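You operate a simulated robot arm through the tools that you are given. There is no shell and no other tool. Be economical: measure what you need, move in short steps, check, and stop when the job is done.

You run a simulated robot arm. Do the job below in one go: nothing can be reset, and whatever is moved stays where it is left.

JOB
Stack the parcel marked "Nuretsu" from the dining table on top of the parcel labelled "Yong".

Only the result counts: the job must be done as asked and must still hold three seconds after the hand-in. Knocking over, shifting, dropping, spilling or breaking anything else fails it.

ROBOT AND FRAMES
A 7-joint arm with a two-finger parallel gripper, fixed in place. Base frame: the origin is at the foot of the arm, x ahead of it, y to its left, z up. Lengths are in m, angles in degrees, forces in N, time in s.
Its first joint turns from -166.0 to 166.0 degrees. Payload 4.4 kg.
The tool frame sits at the grasp point between the pads (the TCP): z along the fingers, y along the line on which they close. The tips reach 0.023 m beyond it. The gripper opens to 0.094 m. The fingers are 0.038 m wide and 0.01 m thick; the gripper's body (0.054 by 0.096 m) begins 0.039 m behind the TCP.
Orientation is that of the tool frame in the base frame, as a unit quaternion [w, x, y, z]. With the fingers straight down and closing along the base's y, the tool's x points along the base's -x, its y along +y and its z along -z.

CONTROLS
- The arm moves only by the tool servo_tool. Its argument "rows" is a list of rows, each a list of 6 numbers: the shift along the tool's x, y, z in units of 25 mm (1.0 is 25 mm), then the turn, a rotation vector about the tool's x, y, z in units of 5 degrees (1.0 is 5 degrees). In form: [[x, y, z, wx, wy, wz], ...]. A call has 1 to 8 rows; each row shifts and turns the commanded pose from where the row before left it, along the tool's axes as they then stand. "hand" is the finger opening in m, from 0 to 0.094, set as the call begins (left out, the last holds). A call with a number of a shift or a turn outside -1 to 1 is refused whole. Rows are played at 5 a second. More than 0.05 m and 8.6 degrees between two rows, or a gripper value outside its range, and nothing of the call is played. A pose out of reach is approached as far as the arm can. The call stops where the force on the tool passes 40 N (or 10 N more than at its start, if that is more) or the arm is blocked; 0.2 s more then pass. The fingers move at their own pace (about 0.072 m/s each) and stop on an object; they squeeze with about 27 N. The grip force told is the motor's: it shows also when the fingers shut on nothing. Time passes only in rows, and 0.2 s behind the last, so rows that do not move let the fingers close. The reply holds the time, the measured pose of the TCP, the force on the tool along the base axes, the opening and the grip force, in the units named above and with some noise, and new pictures: "views" is both (left out), scene, wrist or none.
- Cameras (640 x 400 px; columns grow to the right, rows downward): "scene" is fixed at [0.2219, 0.4982, 1.478]; the picture's right is [-0.20, -0.98, 0.00], its down [-0.71, 0.14, -0.69] and it looks along [0.67, -0.14, -0.73] (base axes); focal length 356 px, centre (320, 200). "wrist" rides on the gripper at [-0.039, 0, -0.044] in the tool frame; the picture's right is [0.00, -1.00, 0.00], its down [0.97, 0.00, -0.24] and it looks along [0.24, 0.00, 0.97] (tool axes); focal length 218 px, centre (320, 200). There is no depth. A picture from a camera that has moved, and an enlarged one, comes with that camera's place and axes in the base frame and with its lens.
- enlarge(camera, box): a new picture of the part [left, top, right, bottom] of that camera's present view, enlarged. The clock stands still meanwhile.
- hand_in(): hands the job in; it is judged then, once.

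Work in short steps. Places have to be worked out from the pictures, the camera data and where the tool is seen: move nearer, look again, correct. Check each grasp and each placing, and mend what went wrong. You have 90 turns and 170 pictures in all, those below and enlarged ones among them. Open the gripper and draw the arm clear of the work before you hand the job in, unless the task says otherwise; then end with one line.

The tools are called after ">>>" as a command line: name --pt "numbers of a row" for each row, then --argument value for the rest, lists and objects as JSON in quotes. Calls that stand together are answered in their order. servo_tool: Moves the arm, as the interface text tells. Its arguments: {"type":"object","properties":{"rows":{"type":"array","items":{"type":"array","items":{"type":"number"}}},"hand":{"type":"number"},"views":{"type":"string","enum":["both","scene","wrist","none"]}},"required":["rows"]} The other tools are called the same way: enlarge (camera, box) takes an enlarged picture of a part of a camera's view; hand_in () hands the job in.

At the start:

```text
clock: 0.0
ee_pos: [0.6651, 0.4734, 1.0061]
orientation: [0.0, 0.0, 1.0, 0.001]
ft_force: [0.4, -0.3, 0.7]
opening: 0.0941
gripper_force: 0.0
```

scene: 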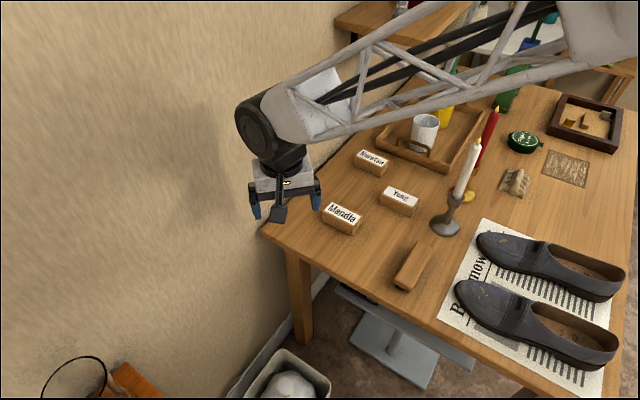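
wrist: 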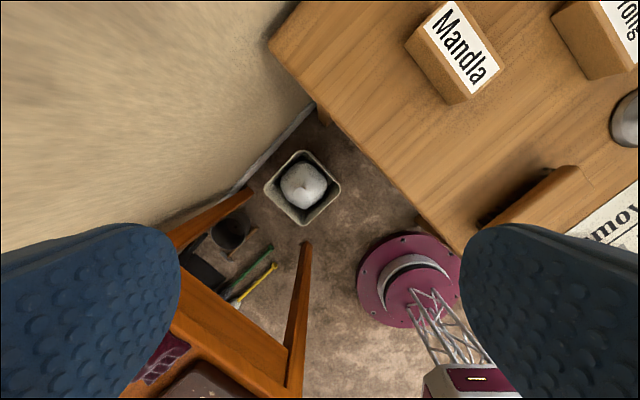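

Three parcels are seen; I enlarge the scene to read the labels.

>>> enlarge --camera "scene" --box '[300, 130, 460, 250]'

>>> enlarge --camera "scene" --box '[340, 60, 640, 250]'

```text
3.33 times, centred on (380, 190) of scene
camera zoom: at [0.2219, 0.4982, 1.478], right [-0.2, -0.98, 0.0], down [-0.71, 0.14, -0.69], along [0.67, -0.14, -0.73], focal length 1188 px, centre (120, 233)
```

zoom: 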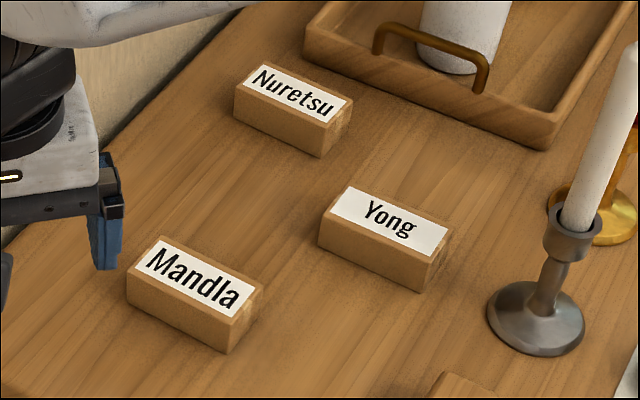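

```text
2.11 times, centred on (490, 155) of scene
camera zoom: at [0.2219, 0.4982, 1.478], right [-0.2, -0.98, 0.0], down [-0.71, 0.14, -0.69], along [0.67, -0.14, -0.73], focal length 750 px, centre (-38, 295)
```

zoom: 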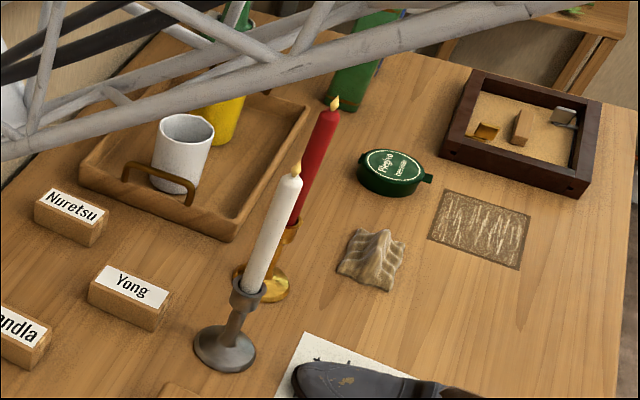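

Mandla, Yong and Nuretsu identified: Nuretsu at about (0.99, 0.18), Yong about (0.82, 0.15), both with long axes at about 45°. The white candle (top about z 1.04) stands near (0.73, 0.06), so I stay high. First I turn the tool by -40° and rise a bit.

>>> servo_tool --pt "0 0 -0.3 0 0 -1" --pt "0 0 -0.3 0 0 -1" --pt "0 0 -0.3 0 0 -1" --pt "0 0 -0.3 0 0 -1" --pt "0 0 -0.3 0 0 -1" --pt "0 0 -0.3 0 0 -1" --pt "0 0 -0.3 0 0 -1" --pt "0 0 -0.3 0 0 -1" --views "scene"

>>> servo_tool --pt "0 0 0 0 0 -1" --views "wrist"

```text
clock: 1.8
ee_pos: [0.6668, 0.4738, 1.0674]
orientation: [0.0, -0.343, 0.939, 0.0]
ft_force: [-0.9, -0.3, 0.1]
opening: 0.0938
gripper_force: 0.1
```

scene: 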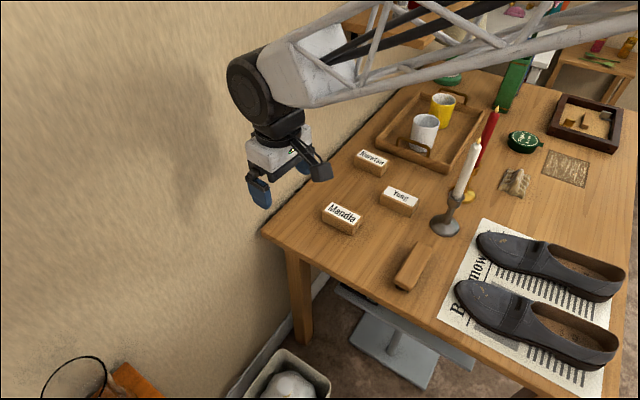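

```text
clock: 2.2
ee_pos: [0.6661, 0.4731, 1.0661]
orientation: [0.0, -0.383, 0.924, 0.001]
ft_force: [-0.2, 0.1, -0.7]
opening: 0.0938
gripper_force: 0.1
camera wrist: at [0.6925, 0.5013, 1.1091], right [0.71, -0.71, 0.0], down [-0.69, -0.69, 0.24], along [-0.17, -0.17, -0.97], focal length 218 px, centre (320, 200)
```

wrist: 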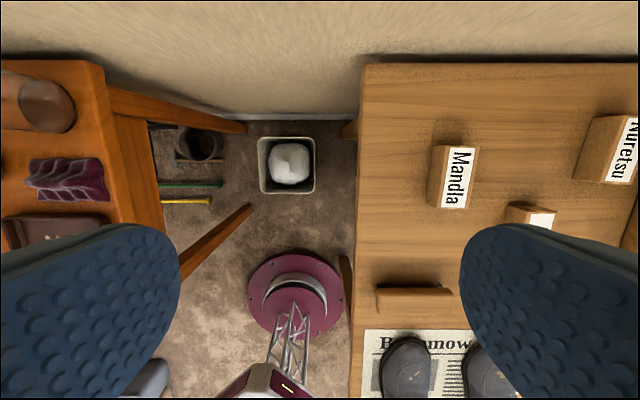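

The table edge and the parcels are now aligned with the tool. I slide along tool -y (parallel to the wall) toward Nuretsu, keeping high.

>>> servo_tool --pt "0 -1 0 0 0 0" --pt "0 -1 0 0 0 0" --pt "0 -1 0 0 0 0" --pt "0 -1 0 0 0 0" --pt "0 -1 0 0 0 0" --pt "0 -1 0 0 0 0" --pt "0 -1 0 0 0 0" --pt "0 -1 0 0 0 0"

```text
clock: 4.0
ee_pos: [0.8082, 0.3302, 1.0678]
orientation: [0.0, -0.382, 0.924, 0.001]
ft_force: [0.4, -1.0, 0.1]
opening: 0.0941
gripper_force: 0.1
camera wrist: at [0.8348, 0.359, 1.1108], right [0.71, -0.71, 0.0], down [-0.69, -0.69, 0.24], along [-0.17, -0.17, -0.97], focal length 218 px, centre (320, 200)
```

scene: 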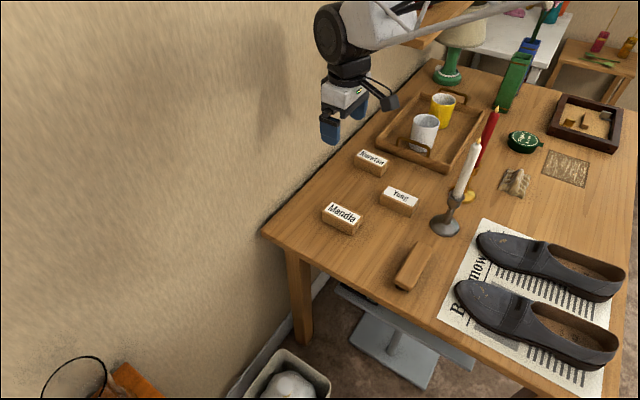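
wrist: 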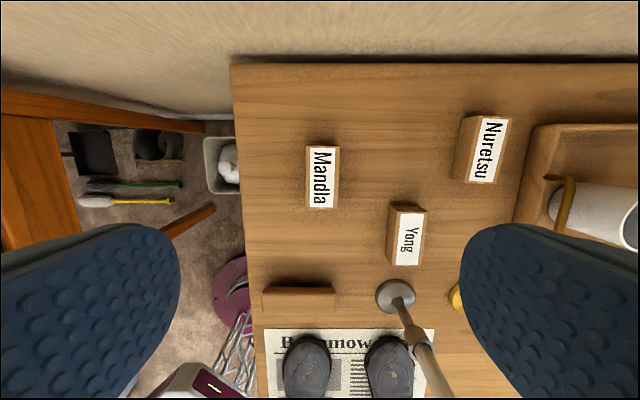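

Nuretsu triangulates to about (1.00, 0.185), Yong to about (0.83, 0.16). Continue sliding.

>>> servo_tool --pt "0 -1 0 0 0 0" --pt "0 -1 0 0 0 0" --pt "0 -1 0 0 0 0" --pt "0 -1 0 0 0 0" --pt "0 -1 0 0 0 0" --pt "0 -1 0 0 0 0" --pt "0 -1 0 0 0 0" --pt "0 -1 0 0 0 0"

```text
clock: 5.8
ee_pos: [0.9383, 0.1995, 1.0669]
orientation: [-0.002, -0.383, 0.924, 0.0]
ft_force: [-25.6, 17.7, 6.5]
opening: 0.0939
gripper_force: 0.0
stopped in row 8: the force on the tool passed its limit (the readings are from after the stop); the commanded pose is now the measured one
camera wrist: at [0.9657, 0.2282, 1.1084], right [0.71, -0.71, 0.0], down [-0.68, -0.69, 0.24], along [-0.17, -0.17, -0.97], focal length 218 px, centre (320, 200)
```

scene: 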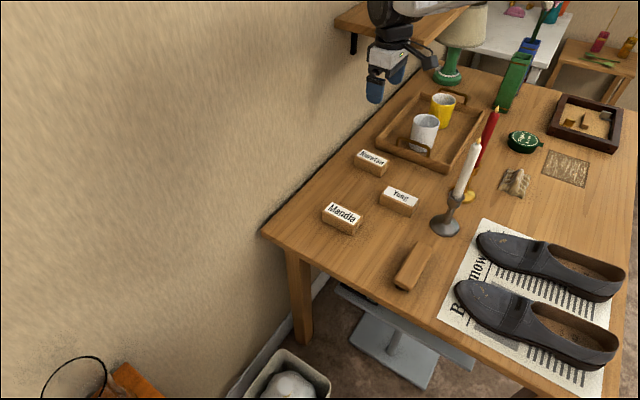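
wrist: 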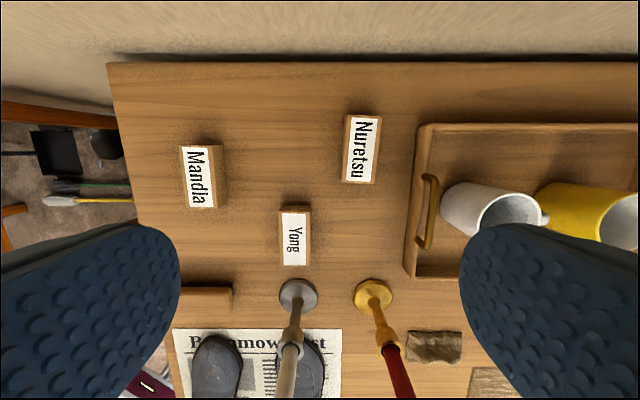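

The wrist touched the wall shelf (its end overhangs Nuretsu at about z 1.15). Back off along +y and go down so the hand can pass beneath it.

>>> servo_tool --pt "0 1 0 0 0 0" --pt "0 1 0 0 0 0" --pt "0 1 0 0 0 0" --pt "0 0.6 0.5 0 0 0" --pt "0 0 1 0 0 0" --pt "0 0 1 0 0 0" --pt "0 0 1 0 0 0"

>>> enlarge --camera "scene" --box '[300, 0, 540, 150]'

```text
clock: 7.4
ee_pos: [0.8763, 0.2643, 0.9791]
orientation: [-0.002, -0.382, 0.924, 0.001]
ft_force: [-0.3, -0.5, -0.1]
opening: 0.0942
gripper_force: 0.0
camera wrist: at [0.9039, 0.2927, 1.0216], right [0.71, -0.71, 0.0], down [-0.69, -0.69, 0.24], along [-0.17, -0.17, -0.97], focal length 218 px, centre (320, 200)
```

scene: 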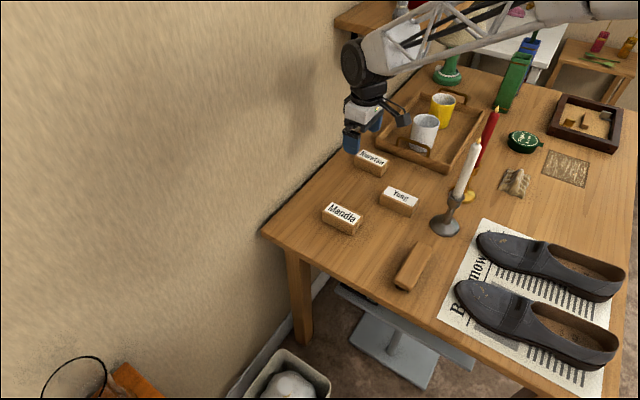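
wrist: 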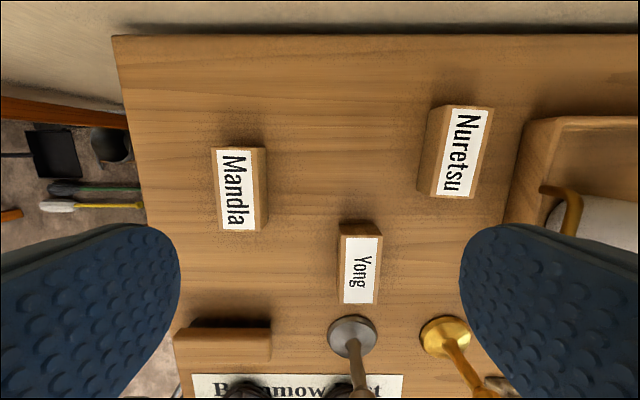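

```text
2.67 times, centred on (420, 75) of scene
camera zoom: at [0.2219, 0.4982, 1.478], right [-0.2, -0.98, 0.0], down [-0.71, 0.14, -0.69], along [0.67, -0.14, -0.73], focal length 950 px, centre (53, 533)
```

zoom: 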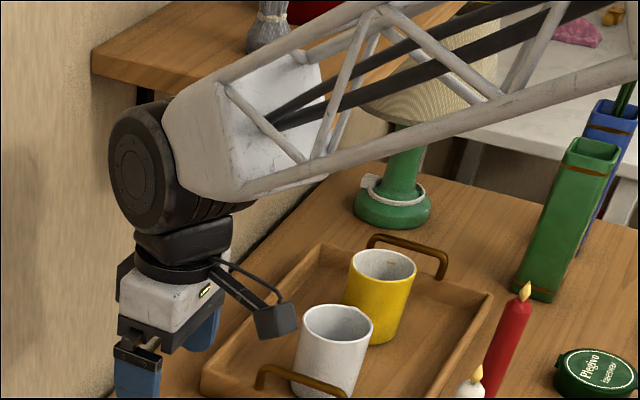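

The shelf underside is at about z 1.13, so I must pass under it with the hand low. I lower over the free table between Mandla and Nuretsu, then study the forearm relative to shelf and candle.

>>> servo_tool --pt "0 0 1 0 0 0" --pt "0 0 1 0 0 0" --pt "0 0 1 0 0 0" --pt "0 0 1 0 0 0" --pt "0 0 1 0 0 0" --pt "0 0 0.6 0 0 0"

>>> enlarge --camera "scene" --box '[320, 0, 640, 200]'

```text
clock: 8.8
ee_pos: [0.8736, 0.2621, 0.8389]
orientation: [-0.002, -0.383, 0.924, 0.001]
ft_force: [0.6, -0.3, 0.8]
opening: 0.0939
gripper_force: 0.0
camera wrist: at [0.9012, 0.2904, 0.8816], right [0.71, -0.71, 0.0], down [-0.69, -0.69, 0.24], along [-0.17, -0.17, -0.97], focal length 218 px, centre (320, 200)
```

scene: 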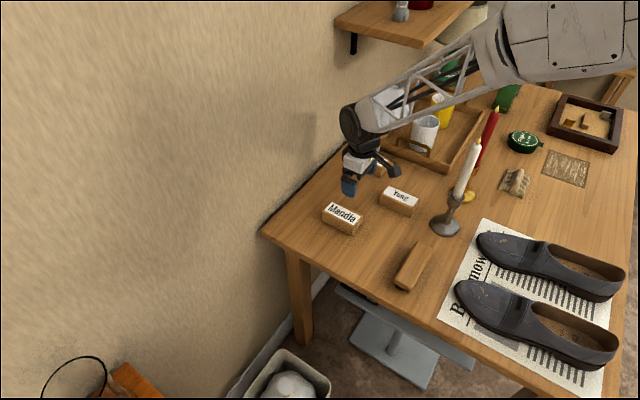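
wrist: 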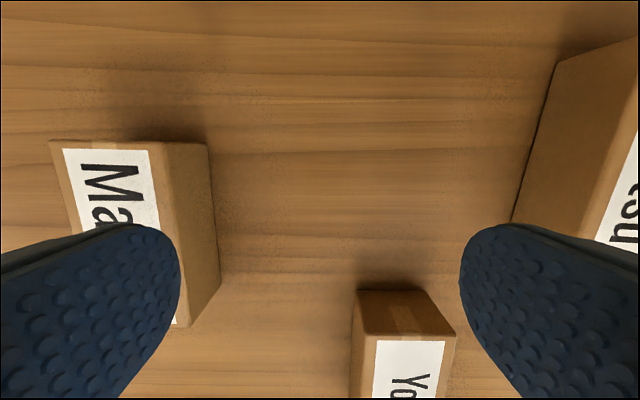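

```text
2.00 times, centred on (480, 100) of scene
camera zoom: at [0.2219, 0.4982, 1.478], right [-0.2, -0.98, 0.0], down [-0.71, 0.14, -0.69], along [0.67, -0.14, -0.73], focal length 713 px, centre (0, 400)
```

zoom: 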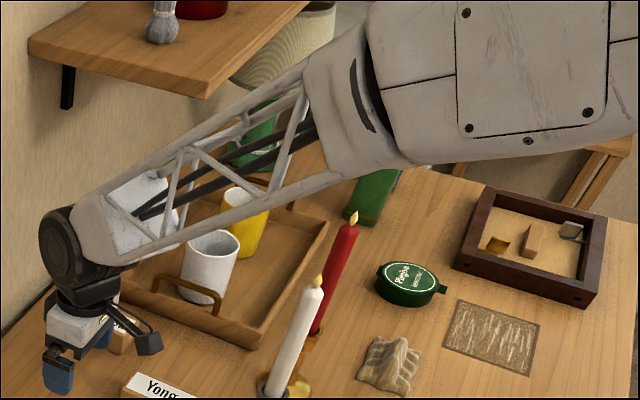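

The shelf's end lies at u=(x−y)/√2≈0.575 with underside near 1.13; the wrist now sits well below it, and the forearm is steep. Slide a little closer and re-check.

>>> servo_tool --pt "0 -1 0 0 0 0" --pt "0 -1 0 0 0 0" --pt "0 -1 0 0 0 0"

>>> enlarge --camera "scene" --box '[320, 0, 640, 200]'

```text
clock: 9.6
ee_pos: [0.9266, 0.2114, 0.8381]
orientation: [-0.003, -0.383, 0.924, 0.001]
ft_force: [-0.4, 0.4, -0.3]
opening: 0.0943
gripper_force: 0.0
camera wrist: at [0.9533, 0.2388, 0.8807], right [0.71, -0.71, 0.0], down [-0.69, -0.69, 0.24], along [-0.17, -0.17, -0.97], focal length 218 px, centre (320, 200)
```

scene: 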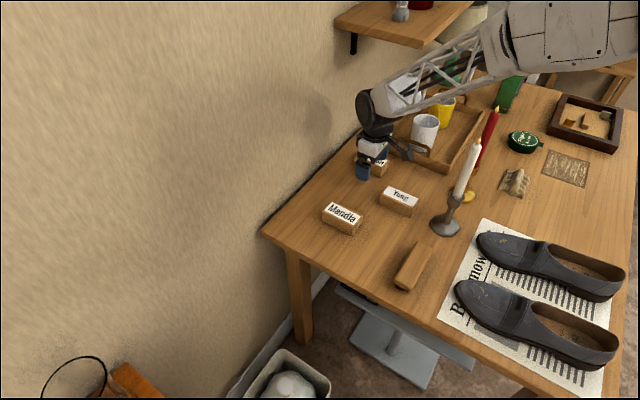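
wrist: 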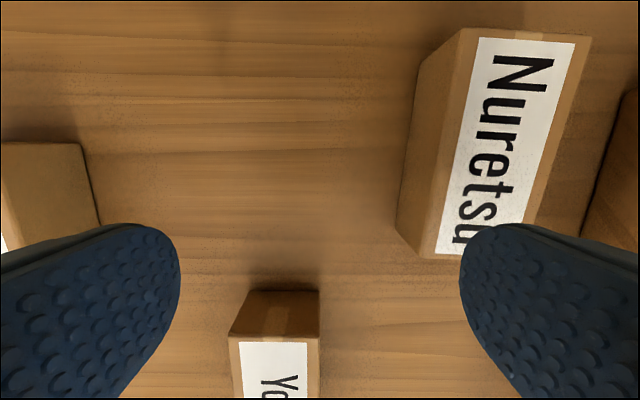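

```text
2.00 times, centred on (480, 100) of scene
camera zoom: at [0.2219, 0.4982, 1.478], right [-0.2, -0.98, 0.0], down [-0.71, 0.14, -0.69], along [0.67, -0.14, -0.73], focal length 713 px, centre (0, 400)
```

zoom: 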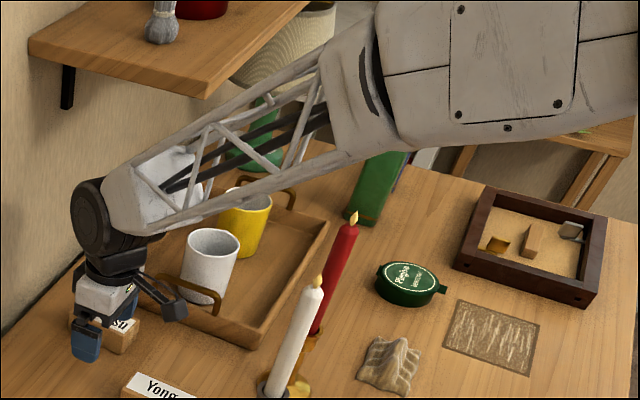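

Nuretsu measured: centre u≈0.580, v≈0.839, top z≈0.79, about 92×47 mm, aligned. The forearm stays steep, clear over the candle (top about 1.02). I drop 12 mm and slide most of the way over it.

>>> servo_tool --pt "0 0 0.5 0 0 0" --pt "0 -0.8 0 0 0 0" --pt "0 -0.8 0 0 0 0" --pt "0 -0.6 0 0 0 0"

>>> enlarge --camera "scene" --box '[320, 0, 540, 200]'

```text
clock: 10.6
ee_pos: [0.9655, 0.1691, 0.8257]
orientation: [-0.003, -0.383, 0.924, 0.002]
ft_force: [-0.8, 0.0, -1.1]
opening: 0.0941
gripper_force: 0.0
camera wrist: at [0.9931, 0.1981, 0.8681], right [0.71, -0.71, 0.0], down [-0.68, -0.69, 0.24], along [-0.18, -0.17, -0.97], focal length 218 px, centre (320, 200)
```

scene: 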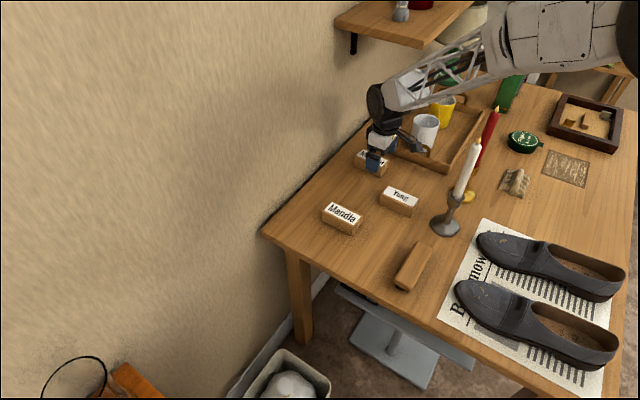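
wrist: 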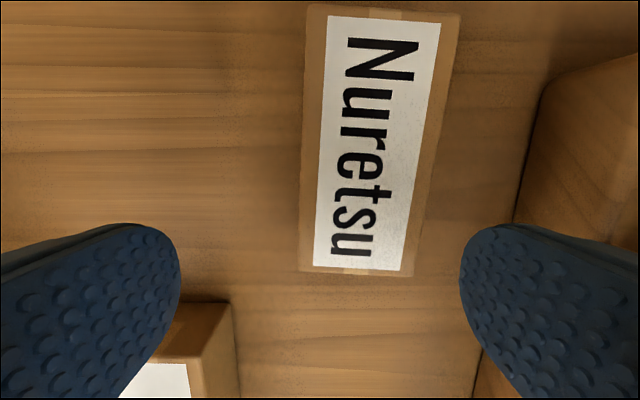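

```text
2.00 times, centred on (430, 100) of scene
camera zoom: at [0.2219, 0.4982, 1.478], right [-0.2, -0.98, 0.0], down [-0.71, 0.14, -0.69], along [0.67, -0.14, -0.73], focal length 713 px, centre (100, 400)
```

zoom: 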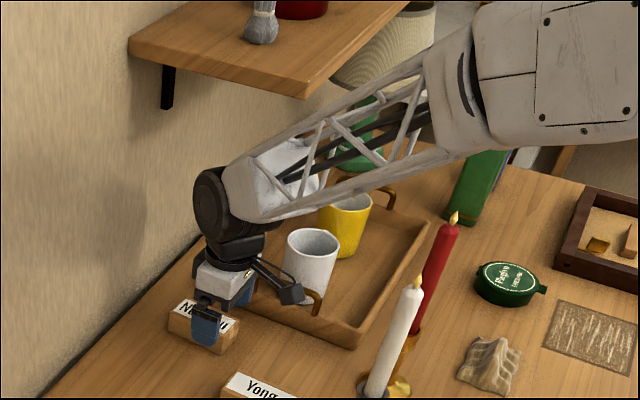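

Parcel centre is about 16 mm further along -y and 35 mm outward; arm and shelf clear. I centre on it, push out 20 mm, then lower with straddling fingers to z≈0.787.

>>> servo_tool --pt "0 -0.66 0 0 0 0" --pt "-0.45 0 0 0 0 0" --pt "-0.45 0 0 0 0 0"

```text
clock: 11.4
ee_pos: [0.9944, 0.1749, 0.8251]
orientation: [-0.002, -0.383, 0.924, 0.001]
ft_force: [0.1, -0.5, -0.3]
opening: 0.0941
gripper_force: 0.0
camera wrist: at [1.0209, 0.2022, 0.8681], right [0.71, -0.71, 0.0], down [-0.69, -0.69, 0.24], along [-0.17, -0.17, -0.97], focal length 218 px, centre (320, 200)
```

scene: 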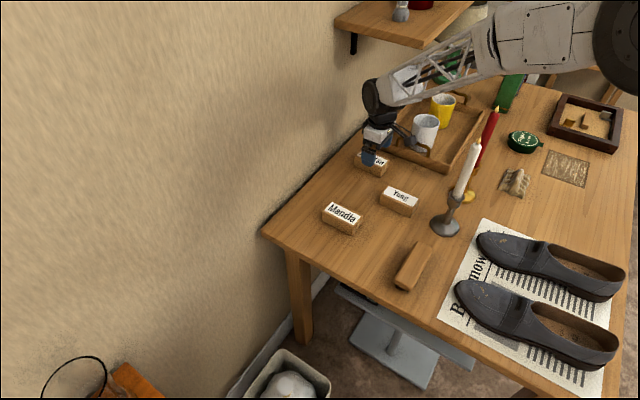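
wrist: 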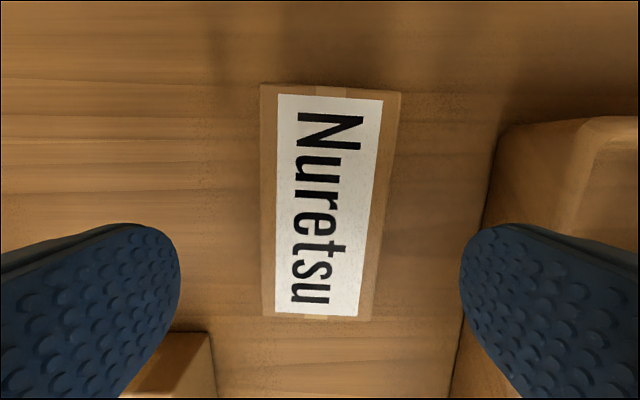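

Centred; the tray is about 35 mm clear of the right finger. I go out 12 mm more and lower 38 mm.

>>> servo_tool --pt "-0.5 0 0 0 0 0" --pt "0 0 0.5 0 0 0" --pt "0 0 0.5 0 0 0" --pt "0 0 0.5 0 0 0"

```text
clock: 12.4
ee_pos: [1.002, 0.1837, 0.7888]
orientation: [-0.003, -0.383, 0.924, 0.001]
ft_force: [-0.8, -0.5, -0.5]
opening: 0.094
gripper_force: 0.0
camera wrist: at [1.0298, 0.212, 0.8303], right [0.71, -0.71, 0.0], down [-0.69, -0.69, 0.24], along [-0.17, -0.17, -0.97], focal length 218 px, centre (320, 200)
```

scene: 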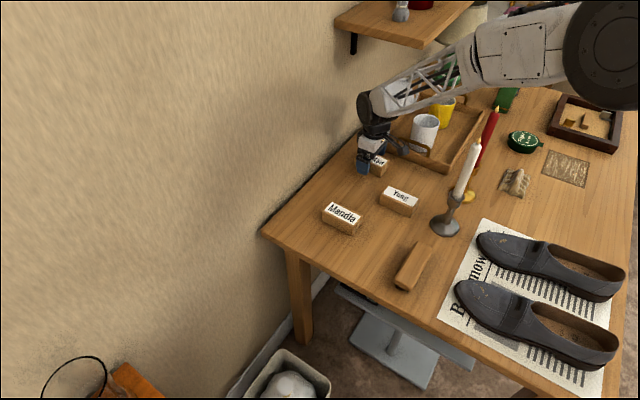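
wrist: 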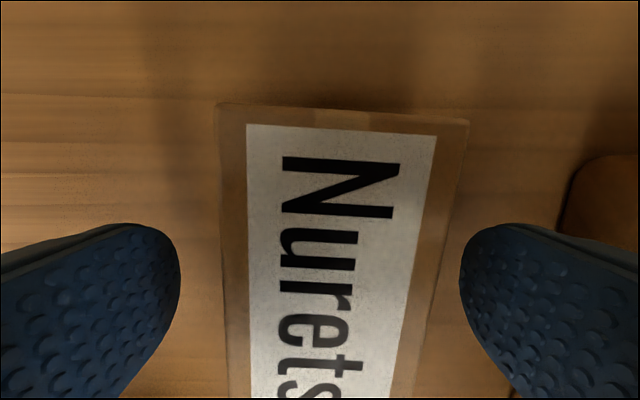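

The fingers straddle the parcel, which is turned about 3.5° clockwise to the tool. I turn to match and close.

>>> servo_tool --pt "0 0 0 0 0 0.7" --views "none"

>>> servo_tool --pt "0 0 0 0 0 0" --pt "0 0 0 0 0 0" --pt "0 0 0 0 0 0" --pt "0 0 0 0 0 0" --hand 0.03

```text
clock: 12.8
ee_pos: [1.004, 0.1845, 0.7876]
orientation: [-0.003, -0.354, 0.935, 0.001]
ft_force: [0.7, 0.8, 0.2]
opening: 0.094
gripper_force: 0.0
```

```text
clock: 13.8
ee_pos: [1.0026, 0.1833, 0.788]
orientation: [-0.002, -0.355, 0.935, 0.001]
ft_force: [0.5, -0.2, 1.4]
opening: 0.0495
gripper_force: 26.7
camera wrist: at [1.0316, 0.2102, 0.8304], right [0.66, -0.75, 0.0], down [-0.73, -0.64, 0.24], along [-0.18, -0.16, -0.97], focal length 218 px, centre (320, 200)
```

scene: 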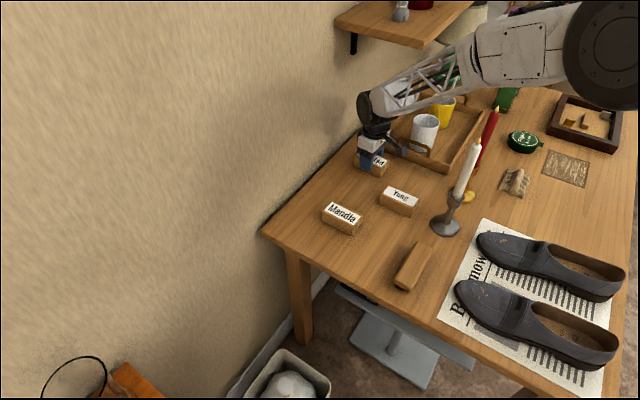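
wrist: 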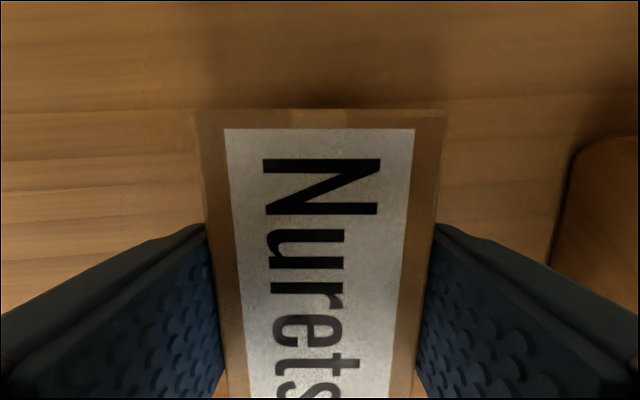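

Held firmly (49.5 mm). Lift straight 25 mm, then move leftward out from beneath the shelf while rising.

>>> servo_tool --pt "0 0 -0.5 0 0 0" --pt "0 0 -0.5 0 0 0" --pt "0 0.8 0 0 0 0" --pt "0 1 -0.2 0 0 0" --pt "0.6 1 -0.6 0 0 0" --pt "0.6 0.8 -0.8 0 0 0"

```text
clock: 15.2
ee_pos: [0.9217, 0.2285, 0.8521]
orientation: [-0.003, -0.355, 0.935, 0.0]
ft_force: [0.1, -0.2, -1.8]
opening: 0.0491
gripper_force: 26.4
camera wrist: at [0.9509, 0.2559, 0.8933], right [0.66, -0.75, 0.0], down [-0.73, -0.64, 0.24], along [-0.19, -0.16, -0.97], focal length 218 px, centre (320, 200)
```

scene: 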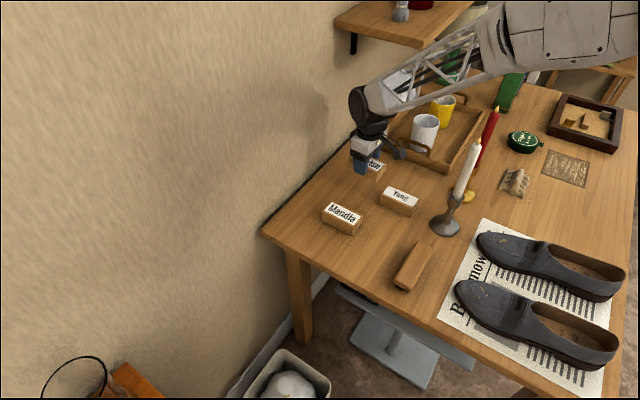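
wrist: 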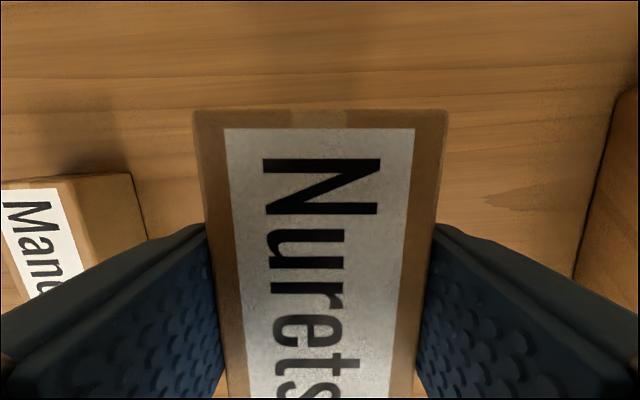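

Nuretsu is gripped at its centre and has the same yaw as Yong. Yong's centre triangulates to (0.836, 0.156) from two views, so I move 112 mm along tool +x, slightly raised, stopping to check.

>>> servo_tool --pt "0 0 -0.5 0 0 0" --pt "0.9 0 0 0 0 0" --pt "0.9 0 0 0 0 0" --pt "0.9 0 0 0 0 0" --pt "0.9 0 0 0 0 0" --pt "0.9 0.1 0 0 0 0"

>>> enlarge --camera "scene" --box '[320, 130, 480, 230]'

```text
clock: 16.6
ee_pos: [0.8345, 0.1579, 0.8647]
orientation: [-0.002, -0.355, 0.935, 0.001]
ft_force: [-0.3, -0.1, 0.4]
opening: 0.0497
gripper_force: 27.0
camera wrist: at [0.864, 0.184, 0.9077], right [0.66, -0.75, 0.0], down [-0.73, -0.64, 0.24], along [-0.18, -0.16, -0.97], focal length 218 px, centre (320, 200)
```

scene: 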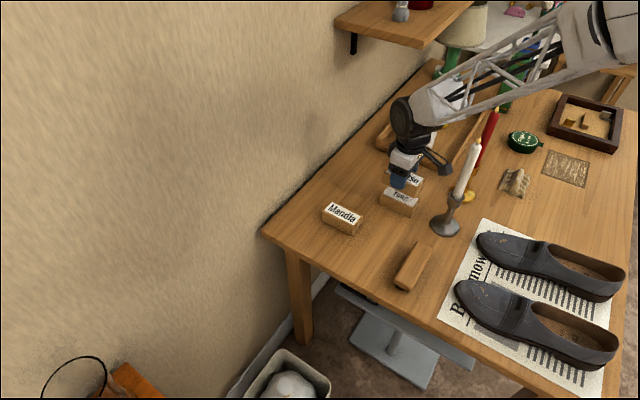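
wrist: 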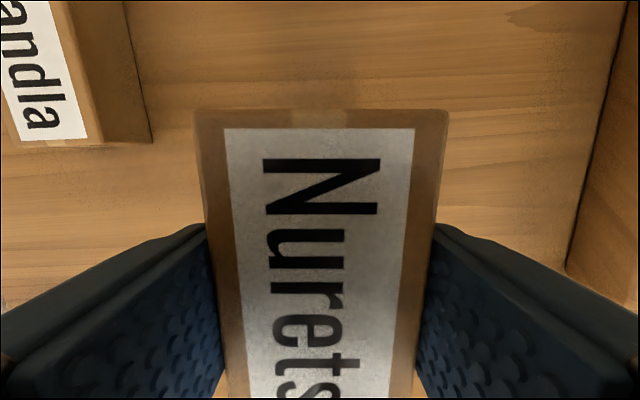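

```text
4.00 times, centred on (400, 180) of scene
camera zoom: at [0.2219, 0.4982, 1.478], right [-0.2, -0.98, 0.0], down [-0.71, 0.14, -0.69], along [0.67, -0.14, -0.73], focal length 1425 px, centre (0, 280)
```

zoom: 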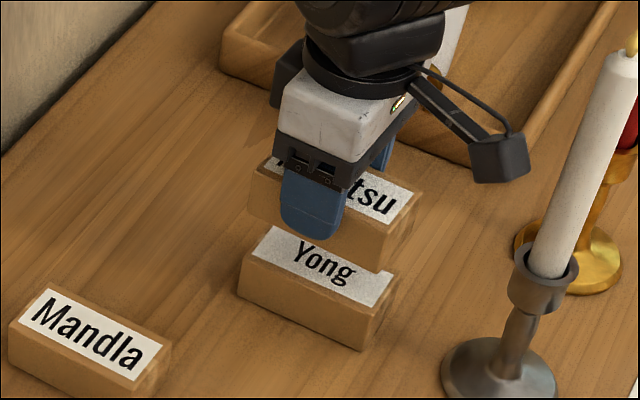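

Nuretsu hangs directly above Yong, aligned to within a few millimetres. I lower in small steps toward contact (expected near z 0.828).

>>> servo_tool --pt "0 0 0.5 0 0 0" --pt "0 0 0.4 0 0 0" --pt "0 0 0.3 0 0 0" --pt "0 0 0 0 0 0"

>>> enlarge --camera "scene" --box '[320, 130, 480, 230]'

```text
clock: 17.6
ee_pos: [0.8345, 0.1602, 0.8362]
orientation: [-0.003, -0.355, 0.935, 0.001]
ft_force: [0.0, 0.6, 0.0]
opening: 0.0495
gripper_force: 26.9
camera wrist: at [0.8638, 0.1858, 0.8782], right [0.66, -0.75, 0.0], down [-0.73, -0.64, 0.24], along [-0.18, -0.16, -0.97], focal length 218 px, centre (320, 200)
```

scene: 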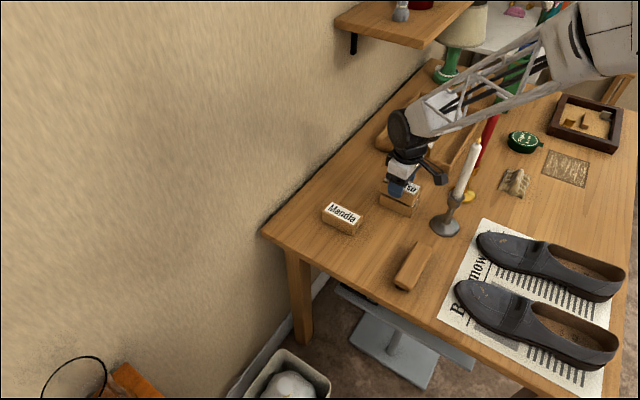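
wrist: 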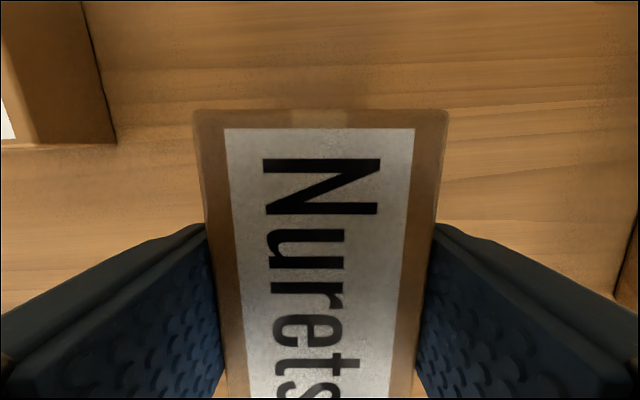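

```text
4.00 times, centred on (400, 180) of scene
camera zoom: at [0.2219, 0.4982, 1.478], right [-0.2, -0.98, 0.0], down [-0.71, 0.14, -0.69], along [0.67, -0.14, -0.73], focal length 1425 px, centre (0, 280)
```

zoom: 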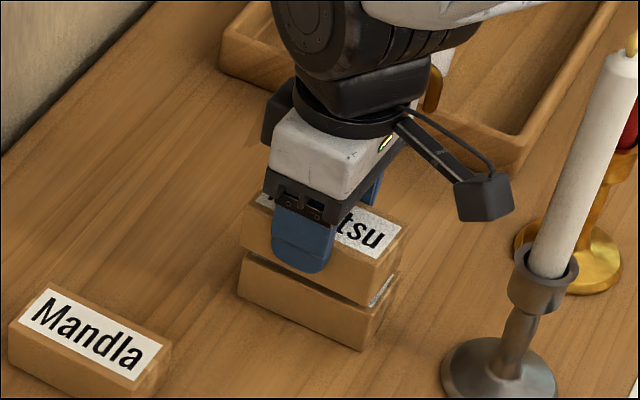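

Aligned, about 8 mm gap left. Lower further gently with a small sideways correction.

>>> servo_tool --pt "0.04 -0.12 0.1 0 0 0" --pt "0 0 0.1 0 0 0" --pt "0 0 0.08 0 0 0" --pt "0 0 0 0 0 0" --views "none"

>>> enlarge --camera "scene" --box '[360, 160, 440, 230]'

```text
clock: 18.6
ee_pos: [0.8354, 0.1565, 0.8287]
orientation: [-0.002, -0.354, 0.935, 0.0]
ft_force: [0.4, 0.2, 0.1]
opening: 0.0494
gripper_force: 26.9
```

```text
5.71 times, centred on (400, 195) of scene
camera zoom: at [0.2219, 0.4982, 1.478], right [-0.2, -0.98, 0.0], down [-0.71, 0.14, -0.69], along [0.67, -0.14, -0.73], focal length 2036 px, centre (-137, 229)
```

zoom: 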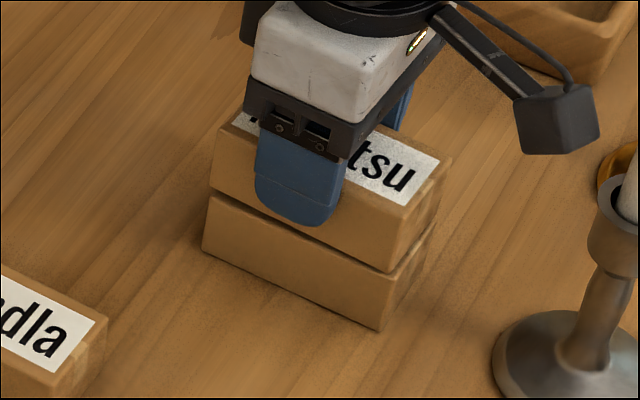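

Very nearly touching, no force yet. Lower in 1–1.5 mm steps until contact shows.

>>> servo_tool --pt "0 0 0.06 0 0 0" --pt "0 0 0.06 0 0 0" --pt "0 0 0 0 0 0" --views "none"

>>> enlarge --camera "scene" --box '[360, 160, 440, 230]'

```text
clock: 19.4
ee_pos: [0.8355, 0.1555, 0.8265]
orientation: [-0.003, -0.355, 0.935, 0.001]
ft_force: [-0.2, -0.5, 0.2]
opening: 0.0495
gripper_force: 26.9
```

```text
5.71 times, centred on (400, 195) of scene
camera zoom: at [0.2219, 0.4982, 1.478], right [-0.2, -0.98, 0.0], down [-0.71, 0.14, -0.69], along [0.67, -0.14, -0.73], focal length 2036 px, centre (-137, 229)
```

zoom: 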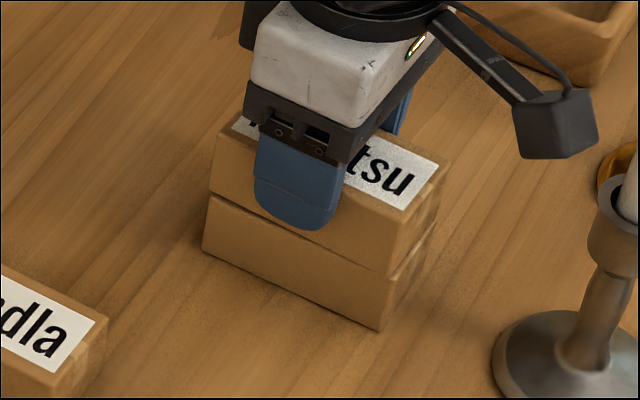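

The gap is nearly shut; still no force. Two more millimetres in fine steps.

>>> servo_tool --pt "0 0 0.04 0 0 0" --pt "0 0 0.04 0 0 0" --pt "0 0 0 0 0 0" --views "none"

```text
clock: 20.2
ee_pos: [0.8367, 0.1574, 0.8254]
orientation: [-0.001, -0.355, 0.935, 0.001]
ft_force: [-4.4, 1.0, 28.4]
opening: 0.0494
gripper_force: 27.0
```

Contact (28 N upward). I ease back 1 mm, then open the fingers.

>>> servo_tool --pt "0 0 -0.04 0 0 0" --pt "0 0 0 0 0 0" --views "none"

>>> servo_tool --pt "0 0 0 0 0 0" --pt "0 0 0 0 0 0" --pt "0 0 0 0 0 0" --hand 0.075

>>> enlarge --camera "scene" --box '[360, 160, 440, 230]'

```text
clock: 20.8
ee_pos: [0.8365, 0.1562, 0.8246]
orientation: [-0.002, -0.354, 0.935, 0.001]
ft_force: [8.4, 4.1, 23.1]
opening: 0.0497
gripper_force: 27.5
```

```text
clock: 21.6
ee_pos: [0.8357, 0.1562, 0.8239]
orientation: [-0.003, -0.354, 0.935, 0.001]
ft_force: [-0.3, 1.0, 0.4]
opening: 0.0748
gripper_force: 0.1
camera wrist: at [0.8647, 0.1818, 0.8668], right [0.66, -0.75, 0.0], down [-0.73, -0.64, 0.24], along [-0.19, -0.16, -0.97], focal length 218 px, centre (320, 200)
```

scene: 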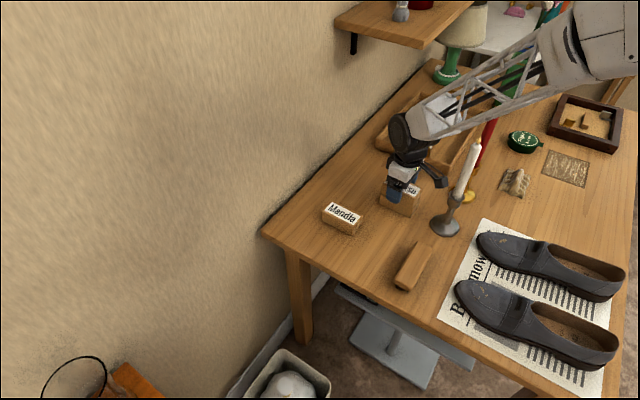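
wrist: 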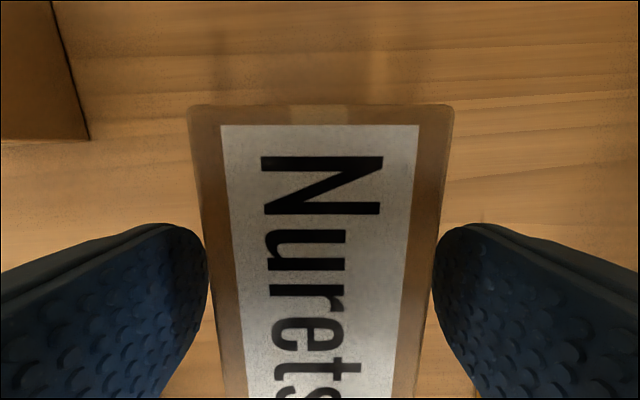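

```text
5.71 times, centred on (400, 195) of scene
camera zoom: at [0.2219, 0.4982, 1.478], right [-0.2, -0.98, 0.0], down [-0.71, 0.14, -0.69], along [0.67, -0.14, -0.73], focal length 2036 px, centre (-137, 229)
```

zoom: 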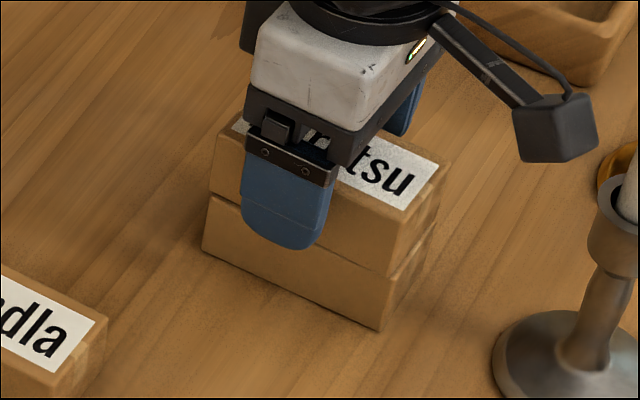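

Released and stable. Raise straight 60 mm, then move left away from the shelf while rising.

>>> servo_tool --pt "0 0 -0.5 0 0 0" --pt "0 0 -0.9 0 0 0" --pt "0 0 -1 0 0 0" --pt "0 0.5 -1 0 0 0" --pt "0 1 -0.8 0 0 0" --pt "0 1 -0.8 0 0 0" --pt "0 1 -0.8 0 0 0" --pt "0 1 -0.5 0 0 0"

>>> enlarge --camera "scene" --box '[320, 130, 480, 240]'

```text
clock: 23.4
ee_pos: [0.7618, 0.2391, 0.9815]
orientation: [-0.002, -0.354, 0.935, 0.001]
ft_force: [-0.1, 0.4, -0.2]
opening: 0.0749
gripper_force: 0.1
camera wrist: at [0.791, 0.2653, 1.0238], right [0.66, -0.75, 0.0], down [-0.73, -0.64, 0.24], along [-0.18, -0.16, -0.97], focal length 218 px, centre (320, 200)
```

scene: 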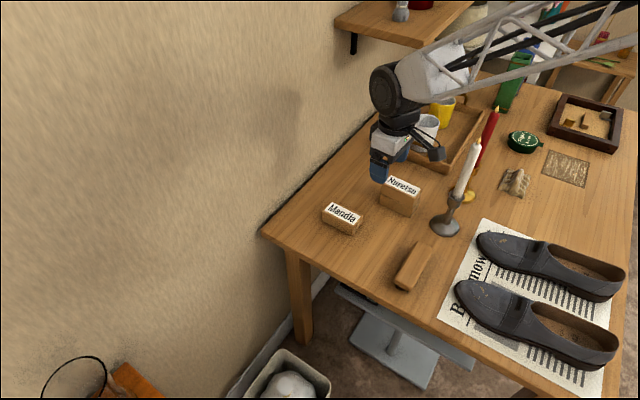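
wrist: 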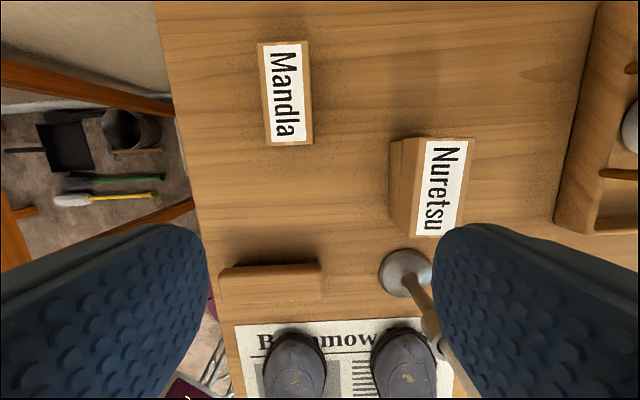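

```text
3.64 times, centred on (400, 185) of scene
camera zoom: at [0.2219, 0.4982, 1.478], right [-0.2, -0.98, 0.0], down [-0.71, 0.14, -0.69], along [0.67, -0.14, -0.73], focal length 1296 px, centre (29, 254)
```

zoom: 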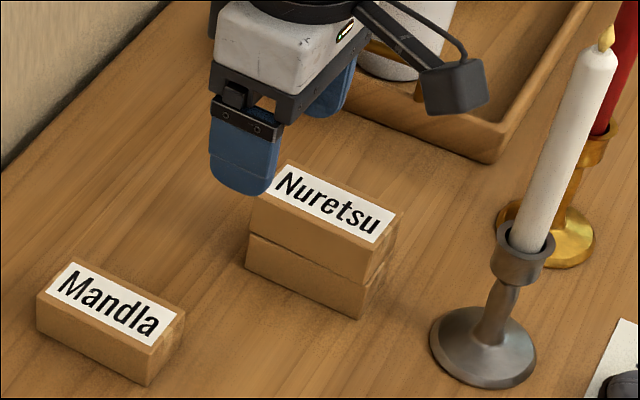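

The stack stands well aligned and all other things are where they were. I draw the arm a bit further away.

>>> servo_tool --pt "0 1 -0.6 0 0 0" --pt "0 1 -0.6 0 0 0" --pt "0 1 -0.3 0 0 0" --pt "0 1 0 0 0 0" --pt "0 0 0 0 0 0" --hand 0.094 --views "scene"

```text
clock: 24.6
ee_pos: [0.6958, 0.3151, 1.0185]
orientation: [-0.003, -0.353, 0.936, 0.001]
ft_force: [-0.4, 0.2, 0.4]
opening: 0.0939
gripper_force: 0.1
```

scene: 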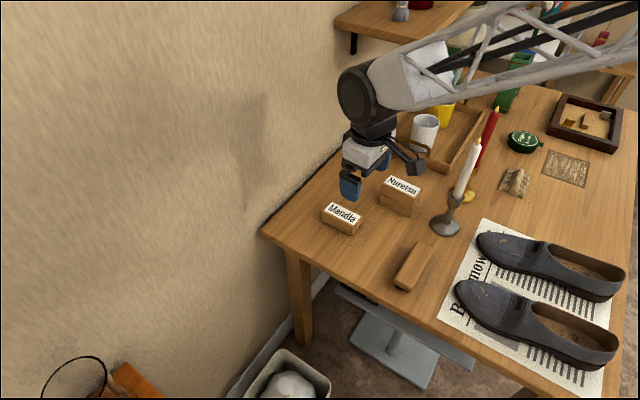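

The stack is stable and the arm is clear with the hand open; I hand in.

>>> hand_in

```text
The job is handed in.
```

The Nuretsu parcel now rests on top of the Yong parcel, aligned to within a few millimetres. The gripper is open and the arm is clear. The wrist bumped the wall shelf once on the way in; the final pictures showed nothing else moved.
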